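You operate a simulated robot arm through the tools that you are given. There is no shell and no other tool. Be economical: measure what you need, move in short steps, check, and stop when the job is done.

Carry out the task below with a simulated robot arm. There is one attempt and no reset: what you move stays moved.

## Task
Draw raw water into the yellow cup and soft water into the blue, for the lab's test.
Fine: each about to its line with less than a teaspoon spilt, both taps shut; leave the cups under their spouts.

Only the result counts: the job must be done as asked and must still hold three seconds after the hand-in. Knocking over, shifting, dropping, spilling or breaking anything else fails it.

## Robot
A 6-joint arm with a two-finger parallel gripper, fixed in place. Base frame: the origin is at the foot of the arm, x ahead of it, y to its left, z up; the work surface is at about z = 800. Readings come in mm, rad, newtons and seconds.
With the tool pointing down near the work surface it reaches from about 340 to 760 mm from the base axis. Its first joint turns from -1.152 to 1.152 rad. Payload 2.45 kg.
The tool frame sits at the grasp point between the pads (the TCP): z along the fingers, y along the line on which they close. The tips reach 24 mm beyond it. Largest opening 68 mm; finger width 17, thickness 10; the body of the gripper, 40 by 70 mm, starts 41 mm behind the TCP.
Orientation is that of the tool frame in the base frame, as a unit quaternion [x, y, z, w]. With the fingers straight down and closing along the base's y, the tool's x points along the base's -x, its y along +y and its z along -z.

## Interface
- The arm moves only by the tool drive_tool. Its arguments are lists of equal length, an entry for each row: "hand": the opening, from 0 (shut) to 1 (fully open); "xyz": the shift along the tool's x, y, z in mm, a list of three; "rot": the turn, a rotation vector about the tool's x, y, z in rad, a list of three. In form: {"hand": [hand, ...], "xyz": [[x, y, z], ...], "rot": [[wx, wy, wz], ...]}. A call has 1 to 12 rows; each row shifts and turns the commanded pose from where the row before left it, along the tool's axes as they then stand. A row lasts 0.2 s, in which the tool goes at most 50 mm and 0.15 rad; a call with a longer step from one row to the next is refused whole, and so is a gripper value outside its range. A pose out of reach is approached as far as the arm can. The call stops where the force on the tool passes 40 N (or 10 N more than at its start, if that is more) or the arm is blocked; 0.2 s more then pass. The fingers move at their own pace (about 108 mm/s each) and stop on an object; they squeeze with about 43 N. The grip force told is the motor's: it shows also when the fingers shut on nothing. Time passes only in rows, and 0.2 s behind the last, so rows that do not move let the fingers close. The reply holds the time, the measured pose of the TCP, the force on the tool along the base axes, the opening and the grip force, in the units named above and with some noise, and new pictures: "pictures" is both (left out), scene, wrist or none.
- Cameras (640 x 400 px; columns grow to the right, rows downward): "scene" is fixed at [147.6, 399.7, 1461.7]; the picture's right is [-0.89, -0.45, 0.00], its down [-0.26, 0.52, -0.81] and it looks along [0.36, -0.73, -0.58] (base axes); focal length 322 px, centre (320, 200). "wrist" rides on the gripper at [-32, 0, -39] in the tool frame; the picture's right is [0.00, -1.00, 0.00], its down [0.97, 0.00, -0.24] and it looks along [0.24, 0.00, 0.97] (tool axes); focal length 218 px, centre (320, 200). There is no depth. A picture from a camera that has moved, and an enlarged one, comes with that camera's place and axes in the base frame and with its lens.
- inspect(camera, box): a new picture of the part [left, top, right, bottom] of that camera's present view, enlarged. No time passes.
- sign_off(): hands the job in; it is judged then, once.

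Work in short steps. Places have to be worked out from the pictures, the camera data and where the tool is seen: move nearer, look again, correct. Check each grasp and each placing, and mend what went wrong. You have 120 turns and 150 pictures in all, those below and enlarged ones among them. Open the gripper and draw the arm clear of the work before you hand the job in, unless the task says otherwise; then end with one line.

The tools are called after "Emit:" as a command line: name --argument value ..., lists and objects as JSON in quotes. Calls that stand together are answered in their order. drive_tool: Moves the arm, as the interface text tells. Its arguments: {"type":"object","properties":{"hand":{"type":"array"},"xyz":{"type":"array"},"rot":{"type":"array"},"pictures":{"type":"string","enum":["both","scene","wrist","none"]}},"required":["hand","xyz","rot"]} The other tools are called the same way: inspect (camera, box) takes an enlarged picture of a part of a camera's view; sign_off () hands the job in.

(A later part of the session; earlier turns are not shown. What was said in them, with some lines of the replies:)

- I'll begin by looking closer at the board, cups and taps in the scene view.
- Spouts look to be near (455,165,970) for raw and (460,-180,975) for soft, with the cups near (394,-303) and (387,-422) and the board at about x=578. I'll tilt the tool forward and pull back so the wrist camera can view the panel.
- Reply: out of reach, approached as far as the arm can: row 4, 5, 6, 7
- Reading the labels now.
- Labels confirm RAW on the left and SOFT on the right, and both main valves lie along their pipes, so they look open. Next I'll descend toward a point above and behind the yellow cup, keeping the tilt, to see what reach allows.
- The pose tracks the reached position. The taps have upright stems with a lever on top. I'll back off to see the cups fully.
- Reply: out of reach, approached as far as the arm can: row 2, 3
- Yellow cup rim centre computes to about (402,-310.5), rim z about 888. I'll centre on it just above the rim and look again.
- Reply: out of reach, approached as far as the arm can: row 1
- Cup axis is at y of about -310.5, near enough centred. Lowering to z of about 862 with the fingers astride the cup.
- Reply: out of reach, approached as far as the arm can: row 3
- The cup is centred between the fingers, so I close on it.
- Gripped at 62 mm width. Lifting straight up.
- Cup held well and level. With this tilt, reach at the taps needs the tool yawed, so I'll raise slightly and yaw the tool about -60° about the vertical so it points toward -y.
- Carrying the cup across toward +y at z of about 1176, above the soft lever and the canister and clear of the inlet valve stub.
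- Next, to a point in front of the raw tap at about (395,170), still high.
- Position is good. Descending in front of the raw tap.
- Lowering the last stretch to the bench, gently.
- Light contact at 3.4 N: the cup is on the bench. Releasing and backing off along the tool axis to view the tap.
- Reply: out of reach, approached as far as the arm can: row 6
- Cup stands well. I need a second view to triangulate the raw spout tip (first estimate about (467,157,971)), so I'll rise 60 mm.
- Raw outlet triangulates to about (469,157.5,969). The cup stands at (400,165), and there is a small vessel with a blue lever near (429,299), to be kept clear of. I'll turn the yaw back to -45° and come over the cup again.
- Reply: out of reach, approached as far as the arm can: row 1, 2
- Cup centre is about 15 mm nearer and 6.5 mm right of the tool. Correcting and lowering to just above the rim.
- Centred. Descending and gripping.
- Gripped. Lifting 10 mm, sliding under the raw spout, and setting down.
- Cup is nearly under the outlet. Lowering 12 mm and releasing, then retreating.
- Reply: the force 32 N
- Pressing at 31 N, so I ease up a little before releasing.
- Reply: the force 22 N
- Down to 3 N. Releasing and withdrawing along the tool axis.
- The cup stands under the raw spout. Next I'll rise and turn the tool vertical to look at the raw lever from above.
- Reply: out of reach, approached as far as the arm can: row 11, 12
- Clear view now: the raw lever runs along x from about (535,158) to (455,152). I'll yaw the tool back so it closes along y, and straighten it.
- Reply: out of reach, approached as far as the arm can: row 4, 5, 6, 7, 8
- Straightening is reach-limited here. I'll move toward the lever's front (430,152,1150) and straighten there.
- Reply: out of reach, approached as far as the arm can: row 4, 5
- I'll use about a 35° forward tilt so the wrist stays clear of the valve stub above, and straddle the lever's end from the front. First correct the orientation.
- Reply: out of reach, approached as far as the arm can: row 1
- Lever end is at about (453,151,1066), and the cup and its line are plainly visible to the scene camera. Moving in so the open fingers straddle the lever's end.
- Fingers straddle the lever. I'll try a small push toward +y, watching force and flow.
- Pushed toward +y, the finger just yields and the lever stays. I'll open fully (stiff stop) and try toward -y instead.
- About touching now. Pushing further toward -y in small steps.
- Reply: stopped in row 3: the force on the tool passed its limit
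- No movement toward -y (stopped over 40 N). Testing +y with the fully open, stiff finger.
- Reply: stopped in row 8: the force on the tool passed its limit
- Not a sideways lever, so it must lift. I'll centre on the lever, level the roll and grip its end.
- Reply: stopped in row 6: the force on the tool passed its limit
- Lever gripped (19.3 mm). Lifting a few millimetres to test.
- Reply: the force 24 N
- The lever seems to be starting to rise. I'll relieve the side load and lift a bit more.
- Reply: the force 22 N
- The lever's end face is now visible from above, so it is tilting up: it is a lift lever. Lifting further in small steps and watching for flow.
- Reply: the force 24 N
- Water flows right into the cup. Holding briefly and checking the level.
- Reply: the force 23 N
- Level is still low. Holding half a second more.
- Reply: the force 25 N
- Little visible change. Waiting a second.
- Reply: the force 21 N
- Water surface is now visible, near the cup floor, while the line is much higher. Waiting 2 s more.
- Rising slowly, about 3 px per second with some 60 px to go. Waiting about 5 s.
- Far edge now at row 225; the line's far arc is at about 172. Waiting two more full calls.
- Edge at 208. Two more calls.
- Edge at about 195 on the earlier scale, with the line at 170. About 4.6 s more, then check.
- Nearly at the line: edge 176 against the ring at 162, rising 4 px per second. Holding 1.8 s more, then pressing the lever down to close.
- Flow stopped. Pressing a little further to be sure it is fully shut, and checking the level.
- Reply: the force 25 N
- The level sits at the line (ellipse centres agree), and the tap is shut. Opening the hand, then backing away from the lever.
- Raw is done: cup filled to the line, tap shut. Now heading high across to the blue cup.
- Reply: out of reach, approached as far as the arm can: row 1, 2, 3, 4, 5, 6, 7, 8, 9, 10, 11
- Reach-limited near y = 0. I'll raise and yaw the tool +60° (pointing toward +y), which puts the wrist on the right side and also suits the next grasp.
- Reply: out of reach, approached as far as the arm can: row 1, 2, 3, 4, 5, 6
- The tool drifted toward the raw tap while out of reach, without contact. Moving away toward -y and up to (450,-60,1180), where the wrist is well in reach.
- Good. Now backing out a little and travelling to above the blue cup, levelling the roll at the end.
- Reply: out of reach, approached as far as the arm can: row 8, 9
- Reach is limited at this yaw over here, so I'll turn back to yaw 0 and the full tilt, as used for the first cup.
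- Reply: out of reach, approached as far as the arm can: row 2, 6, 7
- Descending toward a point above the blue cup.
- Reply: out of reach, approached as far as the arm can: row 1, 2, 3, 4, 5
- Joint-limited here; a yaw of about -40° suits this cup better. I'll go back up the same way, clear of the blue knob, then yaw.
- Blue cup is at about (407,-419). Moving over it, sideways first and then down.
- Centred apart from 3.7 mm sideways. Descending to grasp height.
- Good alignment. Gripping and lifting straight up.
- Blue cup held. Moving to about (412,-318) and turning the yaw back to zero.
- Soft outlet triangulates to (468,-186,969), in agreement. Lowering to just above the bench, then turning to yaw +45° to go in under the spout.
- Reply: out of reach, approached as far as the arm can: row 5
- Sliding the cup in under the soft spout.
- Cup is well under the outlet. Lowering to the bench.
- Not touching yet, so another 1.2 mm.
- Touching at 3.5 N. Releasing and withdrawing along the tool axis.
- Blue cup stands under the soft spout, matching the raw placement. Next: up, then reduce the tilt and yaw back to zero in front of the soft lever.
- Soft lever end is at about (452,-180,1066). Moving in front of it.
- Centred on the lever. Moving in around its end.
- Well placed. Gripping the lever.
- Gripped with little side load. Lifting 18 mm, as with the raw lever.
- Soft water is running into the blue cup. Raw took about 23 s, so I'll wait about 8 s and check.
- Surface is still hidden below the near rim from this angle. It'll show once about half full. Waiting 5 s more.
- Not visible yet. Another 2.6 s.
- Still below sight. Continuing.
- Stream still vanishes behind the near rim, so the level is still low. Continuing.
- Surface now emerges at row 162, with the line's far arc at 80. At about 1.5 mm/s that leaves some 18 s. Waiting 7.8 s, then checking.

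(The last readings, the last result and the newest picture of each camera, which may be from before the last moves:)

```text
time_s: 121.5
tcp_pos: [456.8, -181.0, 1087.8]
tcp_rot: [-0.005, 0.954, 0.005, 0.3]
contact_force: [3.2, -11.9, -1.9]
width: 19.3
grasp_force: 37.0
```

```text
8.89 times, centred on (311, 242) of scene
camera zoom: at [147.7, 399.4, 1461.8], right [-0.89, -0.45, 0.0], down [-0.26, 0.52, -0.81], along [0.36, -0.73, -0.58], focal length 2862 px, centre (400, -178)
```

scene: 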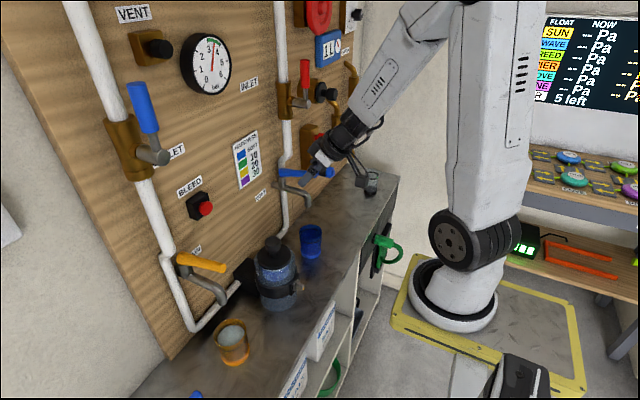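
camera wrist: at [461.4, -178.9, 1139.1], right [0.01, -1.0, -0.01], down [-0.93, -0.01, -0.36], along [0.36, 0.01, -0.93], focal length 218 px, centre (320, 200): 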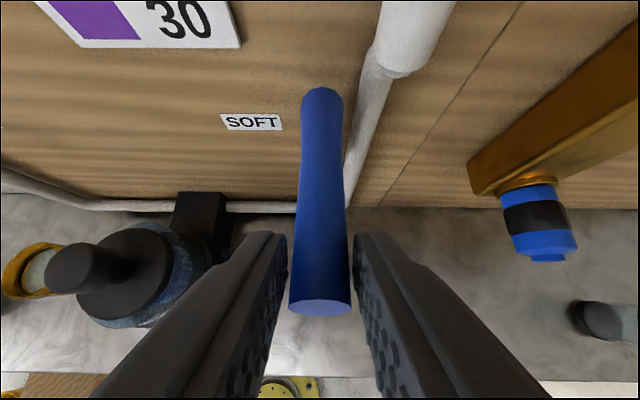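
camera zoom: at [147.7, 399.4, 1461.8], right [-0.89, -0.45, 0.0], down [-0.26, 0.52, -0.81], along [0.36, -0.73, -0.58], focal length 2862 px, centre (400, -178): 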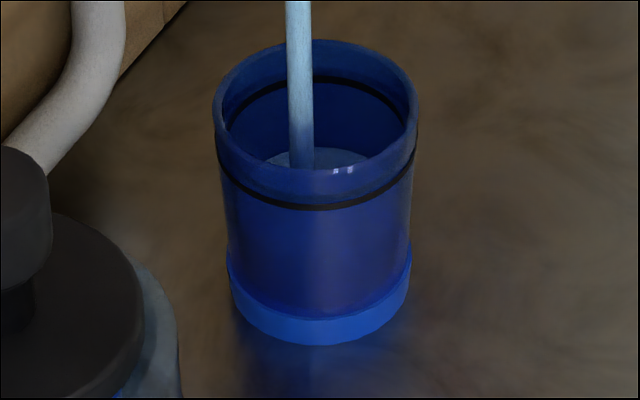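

2.7 px per second, with about 62 px to go (some 22 s). Waiting about 13 s.

Emit:
drive_tool --hand '[0, 0, 0, 0, 0, 0, 0, 0, 0, 0, 0, 0]' --xyz '[[0, 0, 0], [0, 0, 0], [0, 0, 0], [0, 0, 0], [0, 0, 0], [0, 0, 0], [0, 0, 0], [0, 0, 0], [0, 0, 0], [0, 0, 0], [0, 0, 0], [0, 0, 0]]' --rot '[[0, 0, 0], [0, 0, 0], [0, 0, 0], [0, 0, 0], [0, 0, 0], [0, 0, 0], [0, 0, 0], [0, 0, 0], [0, 0, 0], [0, 0, 0], [0, 0, 0], [0, 0, 0]]' --pictures "none"

Emit:
drive_tool --hand '[0, 0, 0, 0, 0, 0, 0, 0, 0, 0, 0, 0]' --xyz '[[0, 0, 0], [0, 0, 0], [0, 0, 0], [0, 0, 0], [0, 0, 0], [0, 0, 0], [0, 0, 0], [0, 0, 0], [0, 0, 0], [0, 0, 0], [0, 0, 0], [0, 0, 0]]' --rot '[[0, 0, 0], [0, 0, 0], [0, 0, 0], [0, 0, 0], [0, 0, 0], [0, 0, 0], [0, 0, 0], [0, 0, 0], [0, 0, 0], [0, 0, 0], [0, 0, 0], [0, 0, 0]]' --pictures "none"

Emit:
drive_tool --hand '[0, 0, 0, 0, 0, 0, 0, 0, 0, 0, 0, 0]' --xyz '[[0, 0, 0], [0, 0, 0], [0, 0, 0], [0, 0, 0], [0, 0, 0], [0, 0, 0], [0, 0, 0], [0, 0, 0], [0, 0, 0], [0, 0, 0], [0, 0, 0], [0, 0, 0]]' --rot '[[0, 0, 0], [0, 0, 0], [0, 0, 0], [0, 0, 0], [0, 0, 0], [0, 0, 0], [0, 0, 0], [0, 0, 0], [0, 0, 0], [0, 0, 0], [0, 0, 0], [0, 0, 0]]' --pictures "none"

Emit:
drive_tool --hand '[0, 0, 0, 0, 0, 0, 0, 0, 0, 0, 0, 0]' --xyz '[[0, 0, 0], [0, 0, 0], [0, 0, 0], [0, 0, 0], [0, 0, 0], [0, 0, 0], [0, 0, 0], [0, 0, 0], [0, 0, 0], [0, 0, 0], [0, 0, 0], [0, 0, 0]]' --rot '[[0, 0, 0], [0, 0, 0], [0, 0, 0], [0, 0, 0], [0, 0, 0], [0, 0, 0], [0, 0, 0], [0, 0, 0], [0, 0, 0], [0, 0, 0], [0, 0, 0], [0, 0, 0]]' --pictures "none"

Emit:
inspect --camera "scene" --box '[287, 220, 335, 265]'

```text
time_s: 124.1
tcp_pos: [458.3, -179.5, 1087.2]
tcp_rot: [-0.005, 0.954, 0.004, 0.301]
contact_force: [2.8, -11.2, -1.7]
width: 18.9
grasp_force: 36.9
```

```text
time_s: 126.7
tcp_pos: [458.1, -180.0, 1088.5]
tcp_rot: [-0.005, 0.954, 0.004, 0.301]
contact_force: [2.7, -12.6, -1.1]
width: 19.0
grasp_force: 37.1
```

```text
time_s: 129.3
tcp_pos: [456.6, -180.9, 1088.2]
tcp_rot: [-0.005, 0.954, 0.005, 0.301]
contact_force: [1.9, -11.7, -0.2]
width: 18.8
grasp_force: 36.6
```

```text
time_s: 131.9
tcp_pos: [457.4, -180.5, 1089.2]
tcp_rot: [-0.005, 0.954, 0.005, 0.301]
contact_force: [1.4, -12.6, -0.7]
width: 19.1
grasp_force: 36.6
```

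```text
8.89 times, centred on (311, 242) of scene
camera zoom: at [147.6, 399.4, 1461.8], right [-0.89, -0.45, 0.0], down [-0.26, 0.52, -0.81], along [0.36, -0.73, -0.58], focal length 2862 px, centre (400, -178)
```

zoom: 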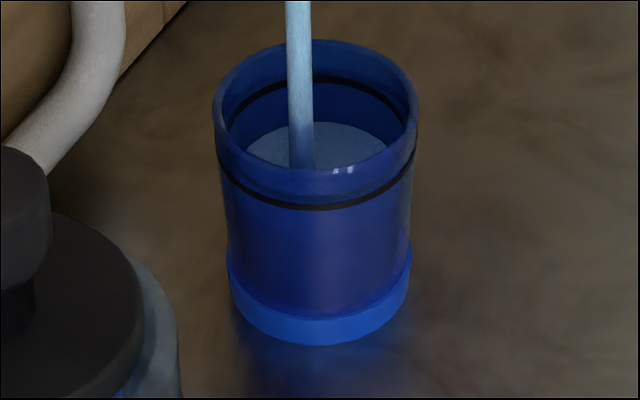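

Edge at 122; target about 87. Roughly 14 s left. Waiting 10.4 s.

Emit:
drive_tool --hand '[0, 0, 0, 0, 0, 0, 0, 0, 0, 0, 0, 0]' --xyz '[[0, 0, 0], [0, 0, 0], [0, 0, 0], [0, 0, 0], [0, 0, 0], [0, 0, 0], [0, 0, 0], [0, 0, 0], [0, 0, 0], [0, 0, 0], [0, 0, 0], [0, 0, 0]]' --rot '[[0, 0, 0], [0, 0, 0], [0, 0, 0], [0, 0, 0], [0, 0, 0], [0, 0, 0], [0, 0, 0], [0, 0, 0], [0, 0, 0], [0, 0, 0], [0, 0, 0], [0, 0, 0]]' --pictures "none"

Emit:
drive_tool --hand '[0, 0, 0, 0, 0, 0, 0, 0, 0, 0, 0, 0]' --xyz '[[0, 0, 0], [0, 0, 0], [0, 0, 0], [0, 0, 0], [0, 0, 0], [0, 0, 0], [0, 0, 0], [0, 0, 0], [0, 0, 0], [0, 0, 0], [0, 0, 0], [0, 0, 0]]' --rot '[[0, 0, 0], [0, 0, 0], [0, 0, 0], [0, 0, 0], [0, 0, 0], [0, 0, 0], [0, 0, 0], [0, 0, 0], [0, 0, 0], [0, 0, 0], [0, 0, 0], [0, 0, 0]]' --pictures "none"

Emit:
drive_tool --hand '[0, 0, 0, 0, 0, 0, 0, 0, 0, 0, 0, 0]' --xyz '[[0, 0, 0], [0, 0, 0], [0, 0, 0], [0, 0, 0], [0, 0, 0], [0, 0, 0], [0, 0, 0], [0, 0, 0], [0, 0, 0], [0, 0, 0], [0, 0, 0], [0, 0, 0]]' --rot '[[0, 0, 0], [0, 0, 0], [0, 0, 0], [0, 0, 0], [0, 0, 0], [0, 0, 0], [0, 0, 0], [0, 0, 0], [0, 0, 0], [0, 0, 0], [0, 0, 0], [0, 0, 0]]' --pictures "none"

Emit:
drive_tool --hand '[0, 0, 0, 0, 0, 0, 0, 0, 0, 0, 0, 0]' --xyz '[[0, 0, 0], [0, 0, 0], [0, 0, 0], [0, 0, 0], [0, 0, 0], [0, 0, 0], [0, 0, 0], [0, 0, 0], [0, 0, 0], [0, 0, 0], [0, 0, 0], [0, 0, 0]]' --rot '[[0, 0, 0], [0, 0, 0], [0, 0, 0], [0, 0, 0], [0, 0, 0], [0, 0, 0], [0, 0, 0], [0, 0, 0], [0, 0, 0], [0, 0, 0], [0, 0, 0], [0, 0, 0]]' --pictures "none"

Emit:
inspect --camera "scene" --box '[287, 220, 335, 265]'

```text
time_s: 134.5
tcp_pos: [457.1, -179.7, 1087.9]
tcp_rot: [-0.005, 0.954, 0.004, 0.301]
contact_force: [1.5, -11.0, -0.5]
width: 18.8
grasp_force: 36.7
```

```text
time_s: 137.1
tcp_pos: [456.6, -180.2, 1087.2]
tcp_rot: [-0.005, 0.954, 0.004, 0.3]
contact_force: [1.3, -11.7, -0.5]
width: 18.7
grasp_force: 36.5
```

```text
time_s: 139.7
tcp_pos: [457.3, -179.9, 1088.2]
tcp_rot: [-0.005, 0.954, 0.003, 0.3]
contact_force: [0.7, -11.4, -0.2]
width: 18.9
grasp_force: 36.4
```

```text
time_s: 142.3
tcp_pos: [457.3, -179.6, 1088.3]
tcp_rot: [-0.005, 0.954, 0.004, 0.3]
contact_force: [-0.7, -11.6, 0.6]
width: 18.9
grasp_force: 36.6
```

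```text
8.89 times, centred on (311, 242) of scene
camera zoom: at [147.6, 399.4, 1461.8], right [-0.89, -0.45, 0.0], down [-0.26, 0.52, -0.81], along [0.36, -0.73, -0.58], focal length 2862 px, centre (400, -178)
```

zoom: 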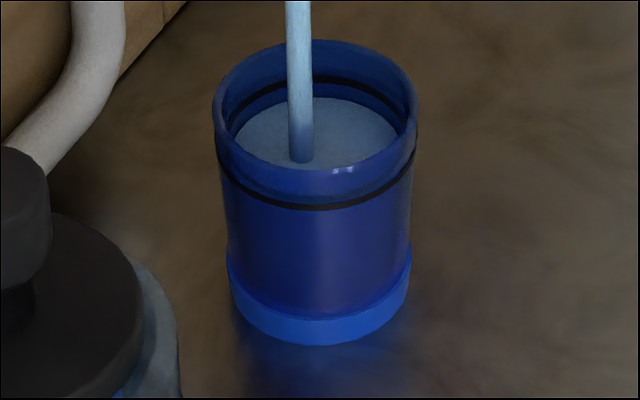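

Edge at 98, rising 2.3 px per second. About 4.5 s more including closing: one full wait, then wait and press shut.

Emit:
drive_tool --hand '[0, 0, 0, 0, 0, 0, 0, 0, 0, 0, 0, 0]' --xyz '[[0, 0, 0], [0, 0, 0], [0, 0, 0], [0, 0, 0], [0, 0, 0], [0, 0, 0], [0, 0, 0], [0, 0, 0], [0, 0, 0], [0, 0, 0], [0, 0, 0], [0, 0, 0]]' --rot '[[0, 0, 0], [0, 0, 0], [0, 0, 0], [0, 0, 0], [0, 0, 0], [0, 0, 0], [0, 0, 0], [0, 0, 0], [0, 0, 0], [0, 0, 0], [0, 0, 0], [0, 0, 0]]' --pictures "none"

Emit:
inspect --camera "scene" --box '[287, 220, 335, 265]'

```text
time_s: 144.9
tcp_pos: [458.6, -179.6, 1088.4]
tcp_rot: [-0.005, 0.954, 0.004, 0.301]
contact_force: [0.2, -11.6, -0.1]
width: 19.0
grasp_force: 36.8
```

```text
8.89 times, centred on (311, 242) of scene
camera zoom: at [147.6, 399.4, 1461.8], right [-0.89, -0.45, 0.0], down [-0.26, 0.52, -0.81], along [0.36, -0.73, -0.58], focal length 2862 px, centre (400, -178)
```

zoom: 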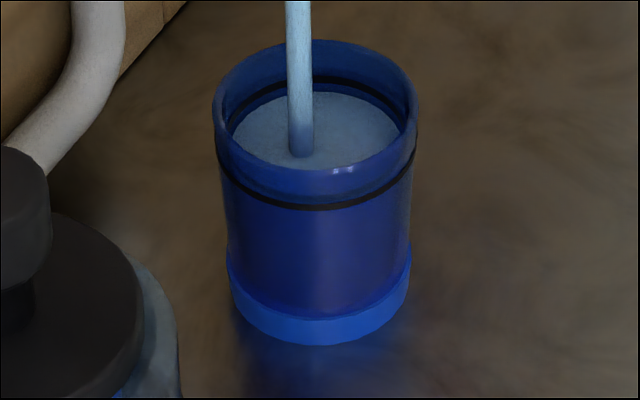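

Edge at 93. Waiting 2.2 s, then closing.

Emit:
drive_tool --hand '[0, 0, 0, 0, 0, 0, 0, 0, 0, 0]' --xyz '[[0, 0, 0], [0, 0, 0], [0, 0, 0], [0, 0, 0], [0, 0, 0], [0, 0, 0], [0, 0, 0], [0, 0, 0], [0, 0, 0], [0, 0, 0]]' --rot '[[0, 0, 0], [0, 0, 0], [0, 0, 0], [0, 0, 0], [0, 0, 0], [0, 0, 0], [0, 0, 0], [0, 0, 0], [0, 0, 0], [0, 0, 0]]' --pictures "none"

Emit:
drive_tool --hand '[0, 0, 0, 0]' --xyz '[[2.9, 0, 4.1], [2.9, 0, 4.1], [2.6, 0, 3.7], [2.3, 0, 3.3]]' --rot '[[0, 0, 0], [0, 0, 0], [0, 0, 0], [0, 0, 0]]' --pictures "none"

Emit:
inspect --camera "scene" --box '[280, 205, 342, 265]'

```text
time_s: 147.1
tcp_pos: [456.9, -178.9, 1088.2]
tcp_rot: [-0.005, 0.954, 0.004, 0.3]
contact_force: [-0.5, -13.0, 0.0]
width: 19.2
grasp_force: 36.3
```

```text
time_s: 148.1
tcp_pos: [457.6, -180.1, 1070.0]
tcp_rot: [-0.007, 0.953, 0.004, 0.303]
contact_force: [0.8, 7.2, 25.9]
width: 19.3
grasp_force: 37.2
```

```text
6.67 times, centred on (311, 235) of scene
camera zoom: at [147.2, 400.1, 1461.6], right [-0.89, -0.45, 0.0], down [-0.26, 0.52, -0.81], along [0.36, -0.73, -0.58], focal length 2147 px, centre (380, -33)
```

zoom: 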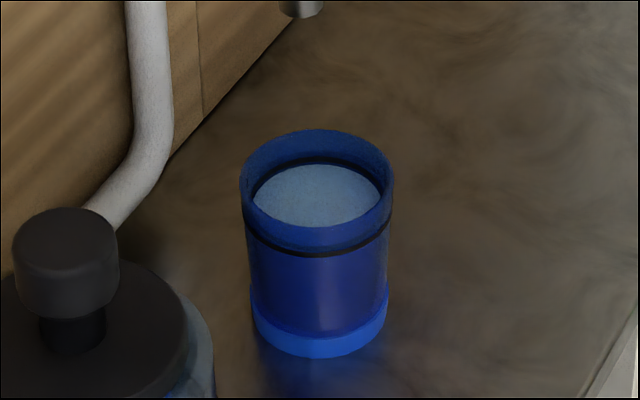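

Flow stopped with the lever pressed firmly, and the level is at the line. Opening and backing off the lever.

Emit:
drive_tool --hand '[1, 1, 1, 1, 1, 1]' --xyz '[[0, 0, 0], [0, 0, 0], [0, 0, 0], [0, 0, -30], [0, 0, -40], [0, -30, -30]]' --rot '[[0, 0, 0], [0, 0, 0], [0, 0, 0], [0, 0, 0], [0, 0, 0], [0, 0, 0]]'

Emit:
inspect --camera "scene" --box '[260, 150, 350, 270]'

Emit:
inspect --camera "scene" --box '[150, 240, 310, 380]'

```text
time_s: 149.5
tcp_pos: [400.4, -211.8, 1150.5]
tcp_rot: [-0.005, 0.954, 0.004, 0.3]
contact_force: [1.0, -0.4, -0.1]
width: 67.9
grasp_force: 0.0
camera wrist: at [404.0, -210.8, 1202.2], right [0.01, -1.0, -0.01], down [-0.93, -0.01, -0.36], along [0.36, 0.01, -0.93], focal length 218 px, centre (320, 200)
```

scene: 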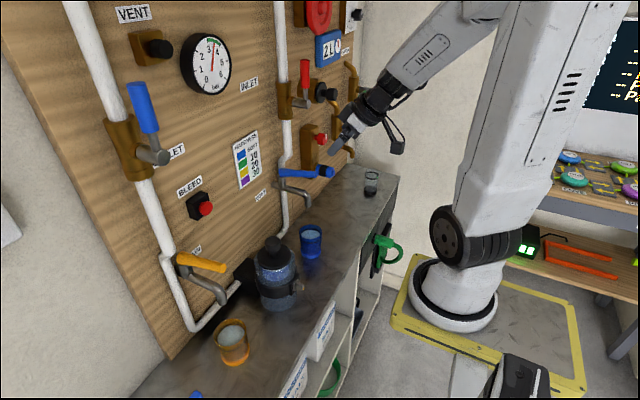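
wrist: 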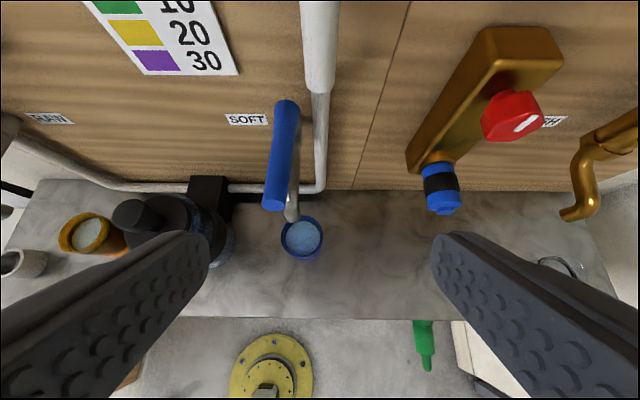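

```text
3.33 times, centred on (305, 210) of scene
camera zoom: at [147.5, 399.8, 1461.7], right [-0.89, -0.45, 0.0], down [-0.26, 0.52, -0.81], along [0.36, -0.73, -0.58], focal length 1074 px, centre (370, 167)
```

zoom: 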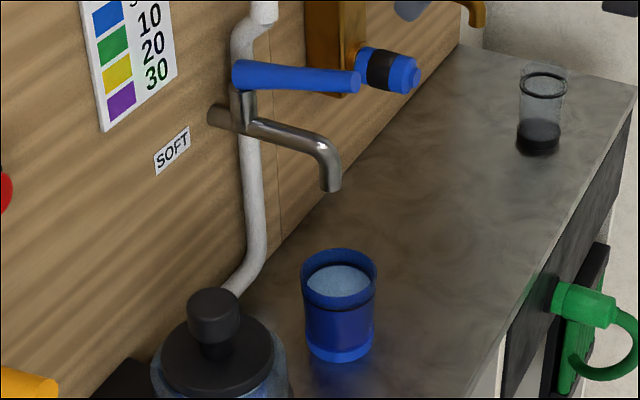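

```text
2.86 times, centred on (230, 310) of scene
camera zoom: at [147.5, 399.8, 1461.7], right [-0.89, -0.45, 0.0], down [-0.26, 0.52, -0.81], along [0.36, -0.73, -0.58], focal length 920 px, centre (577, -114)
```

zoom: 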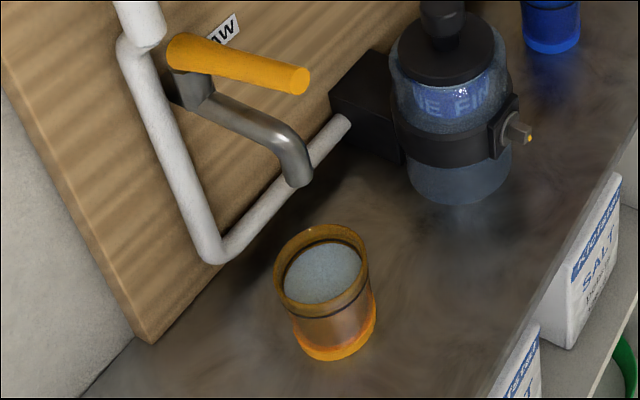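

Both cups are full to their lines under their spouts, both taps are shut, the bench is dry and everything else is in place. The arm is clear and the gripper open, so I hand in.

Emit:
sign_off

```text
The job is handed in.
```

The yellow cup holds raw water and the blue cup soft water, each about to its line and under its spout; both taps are shut, no spill was seen, and the softness is taken from the tap's label, not tested.
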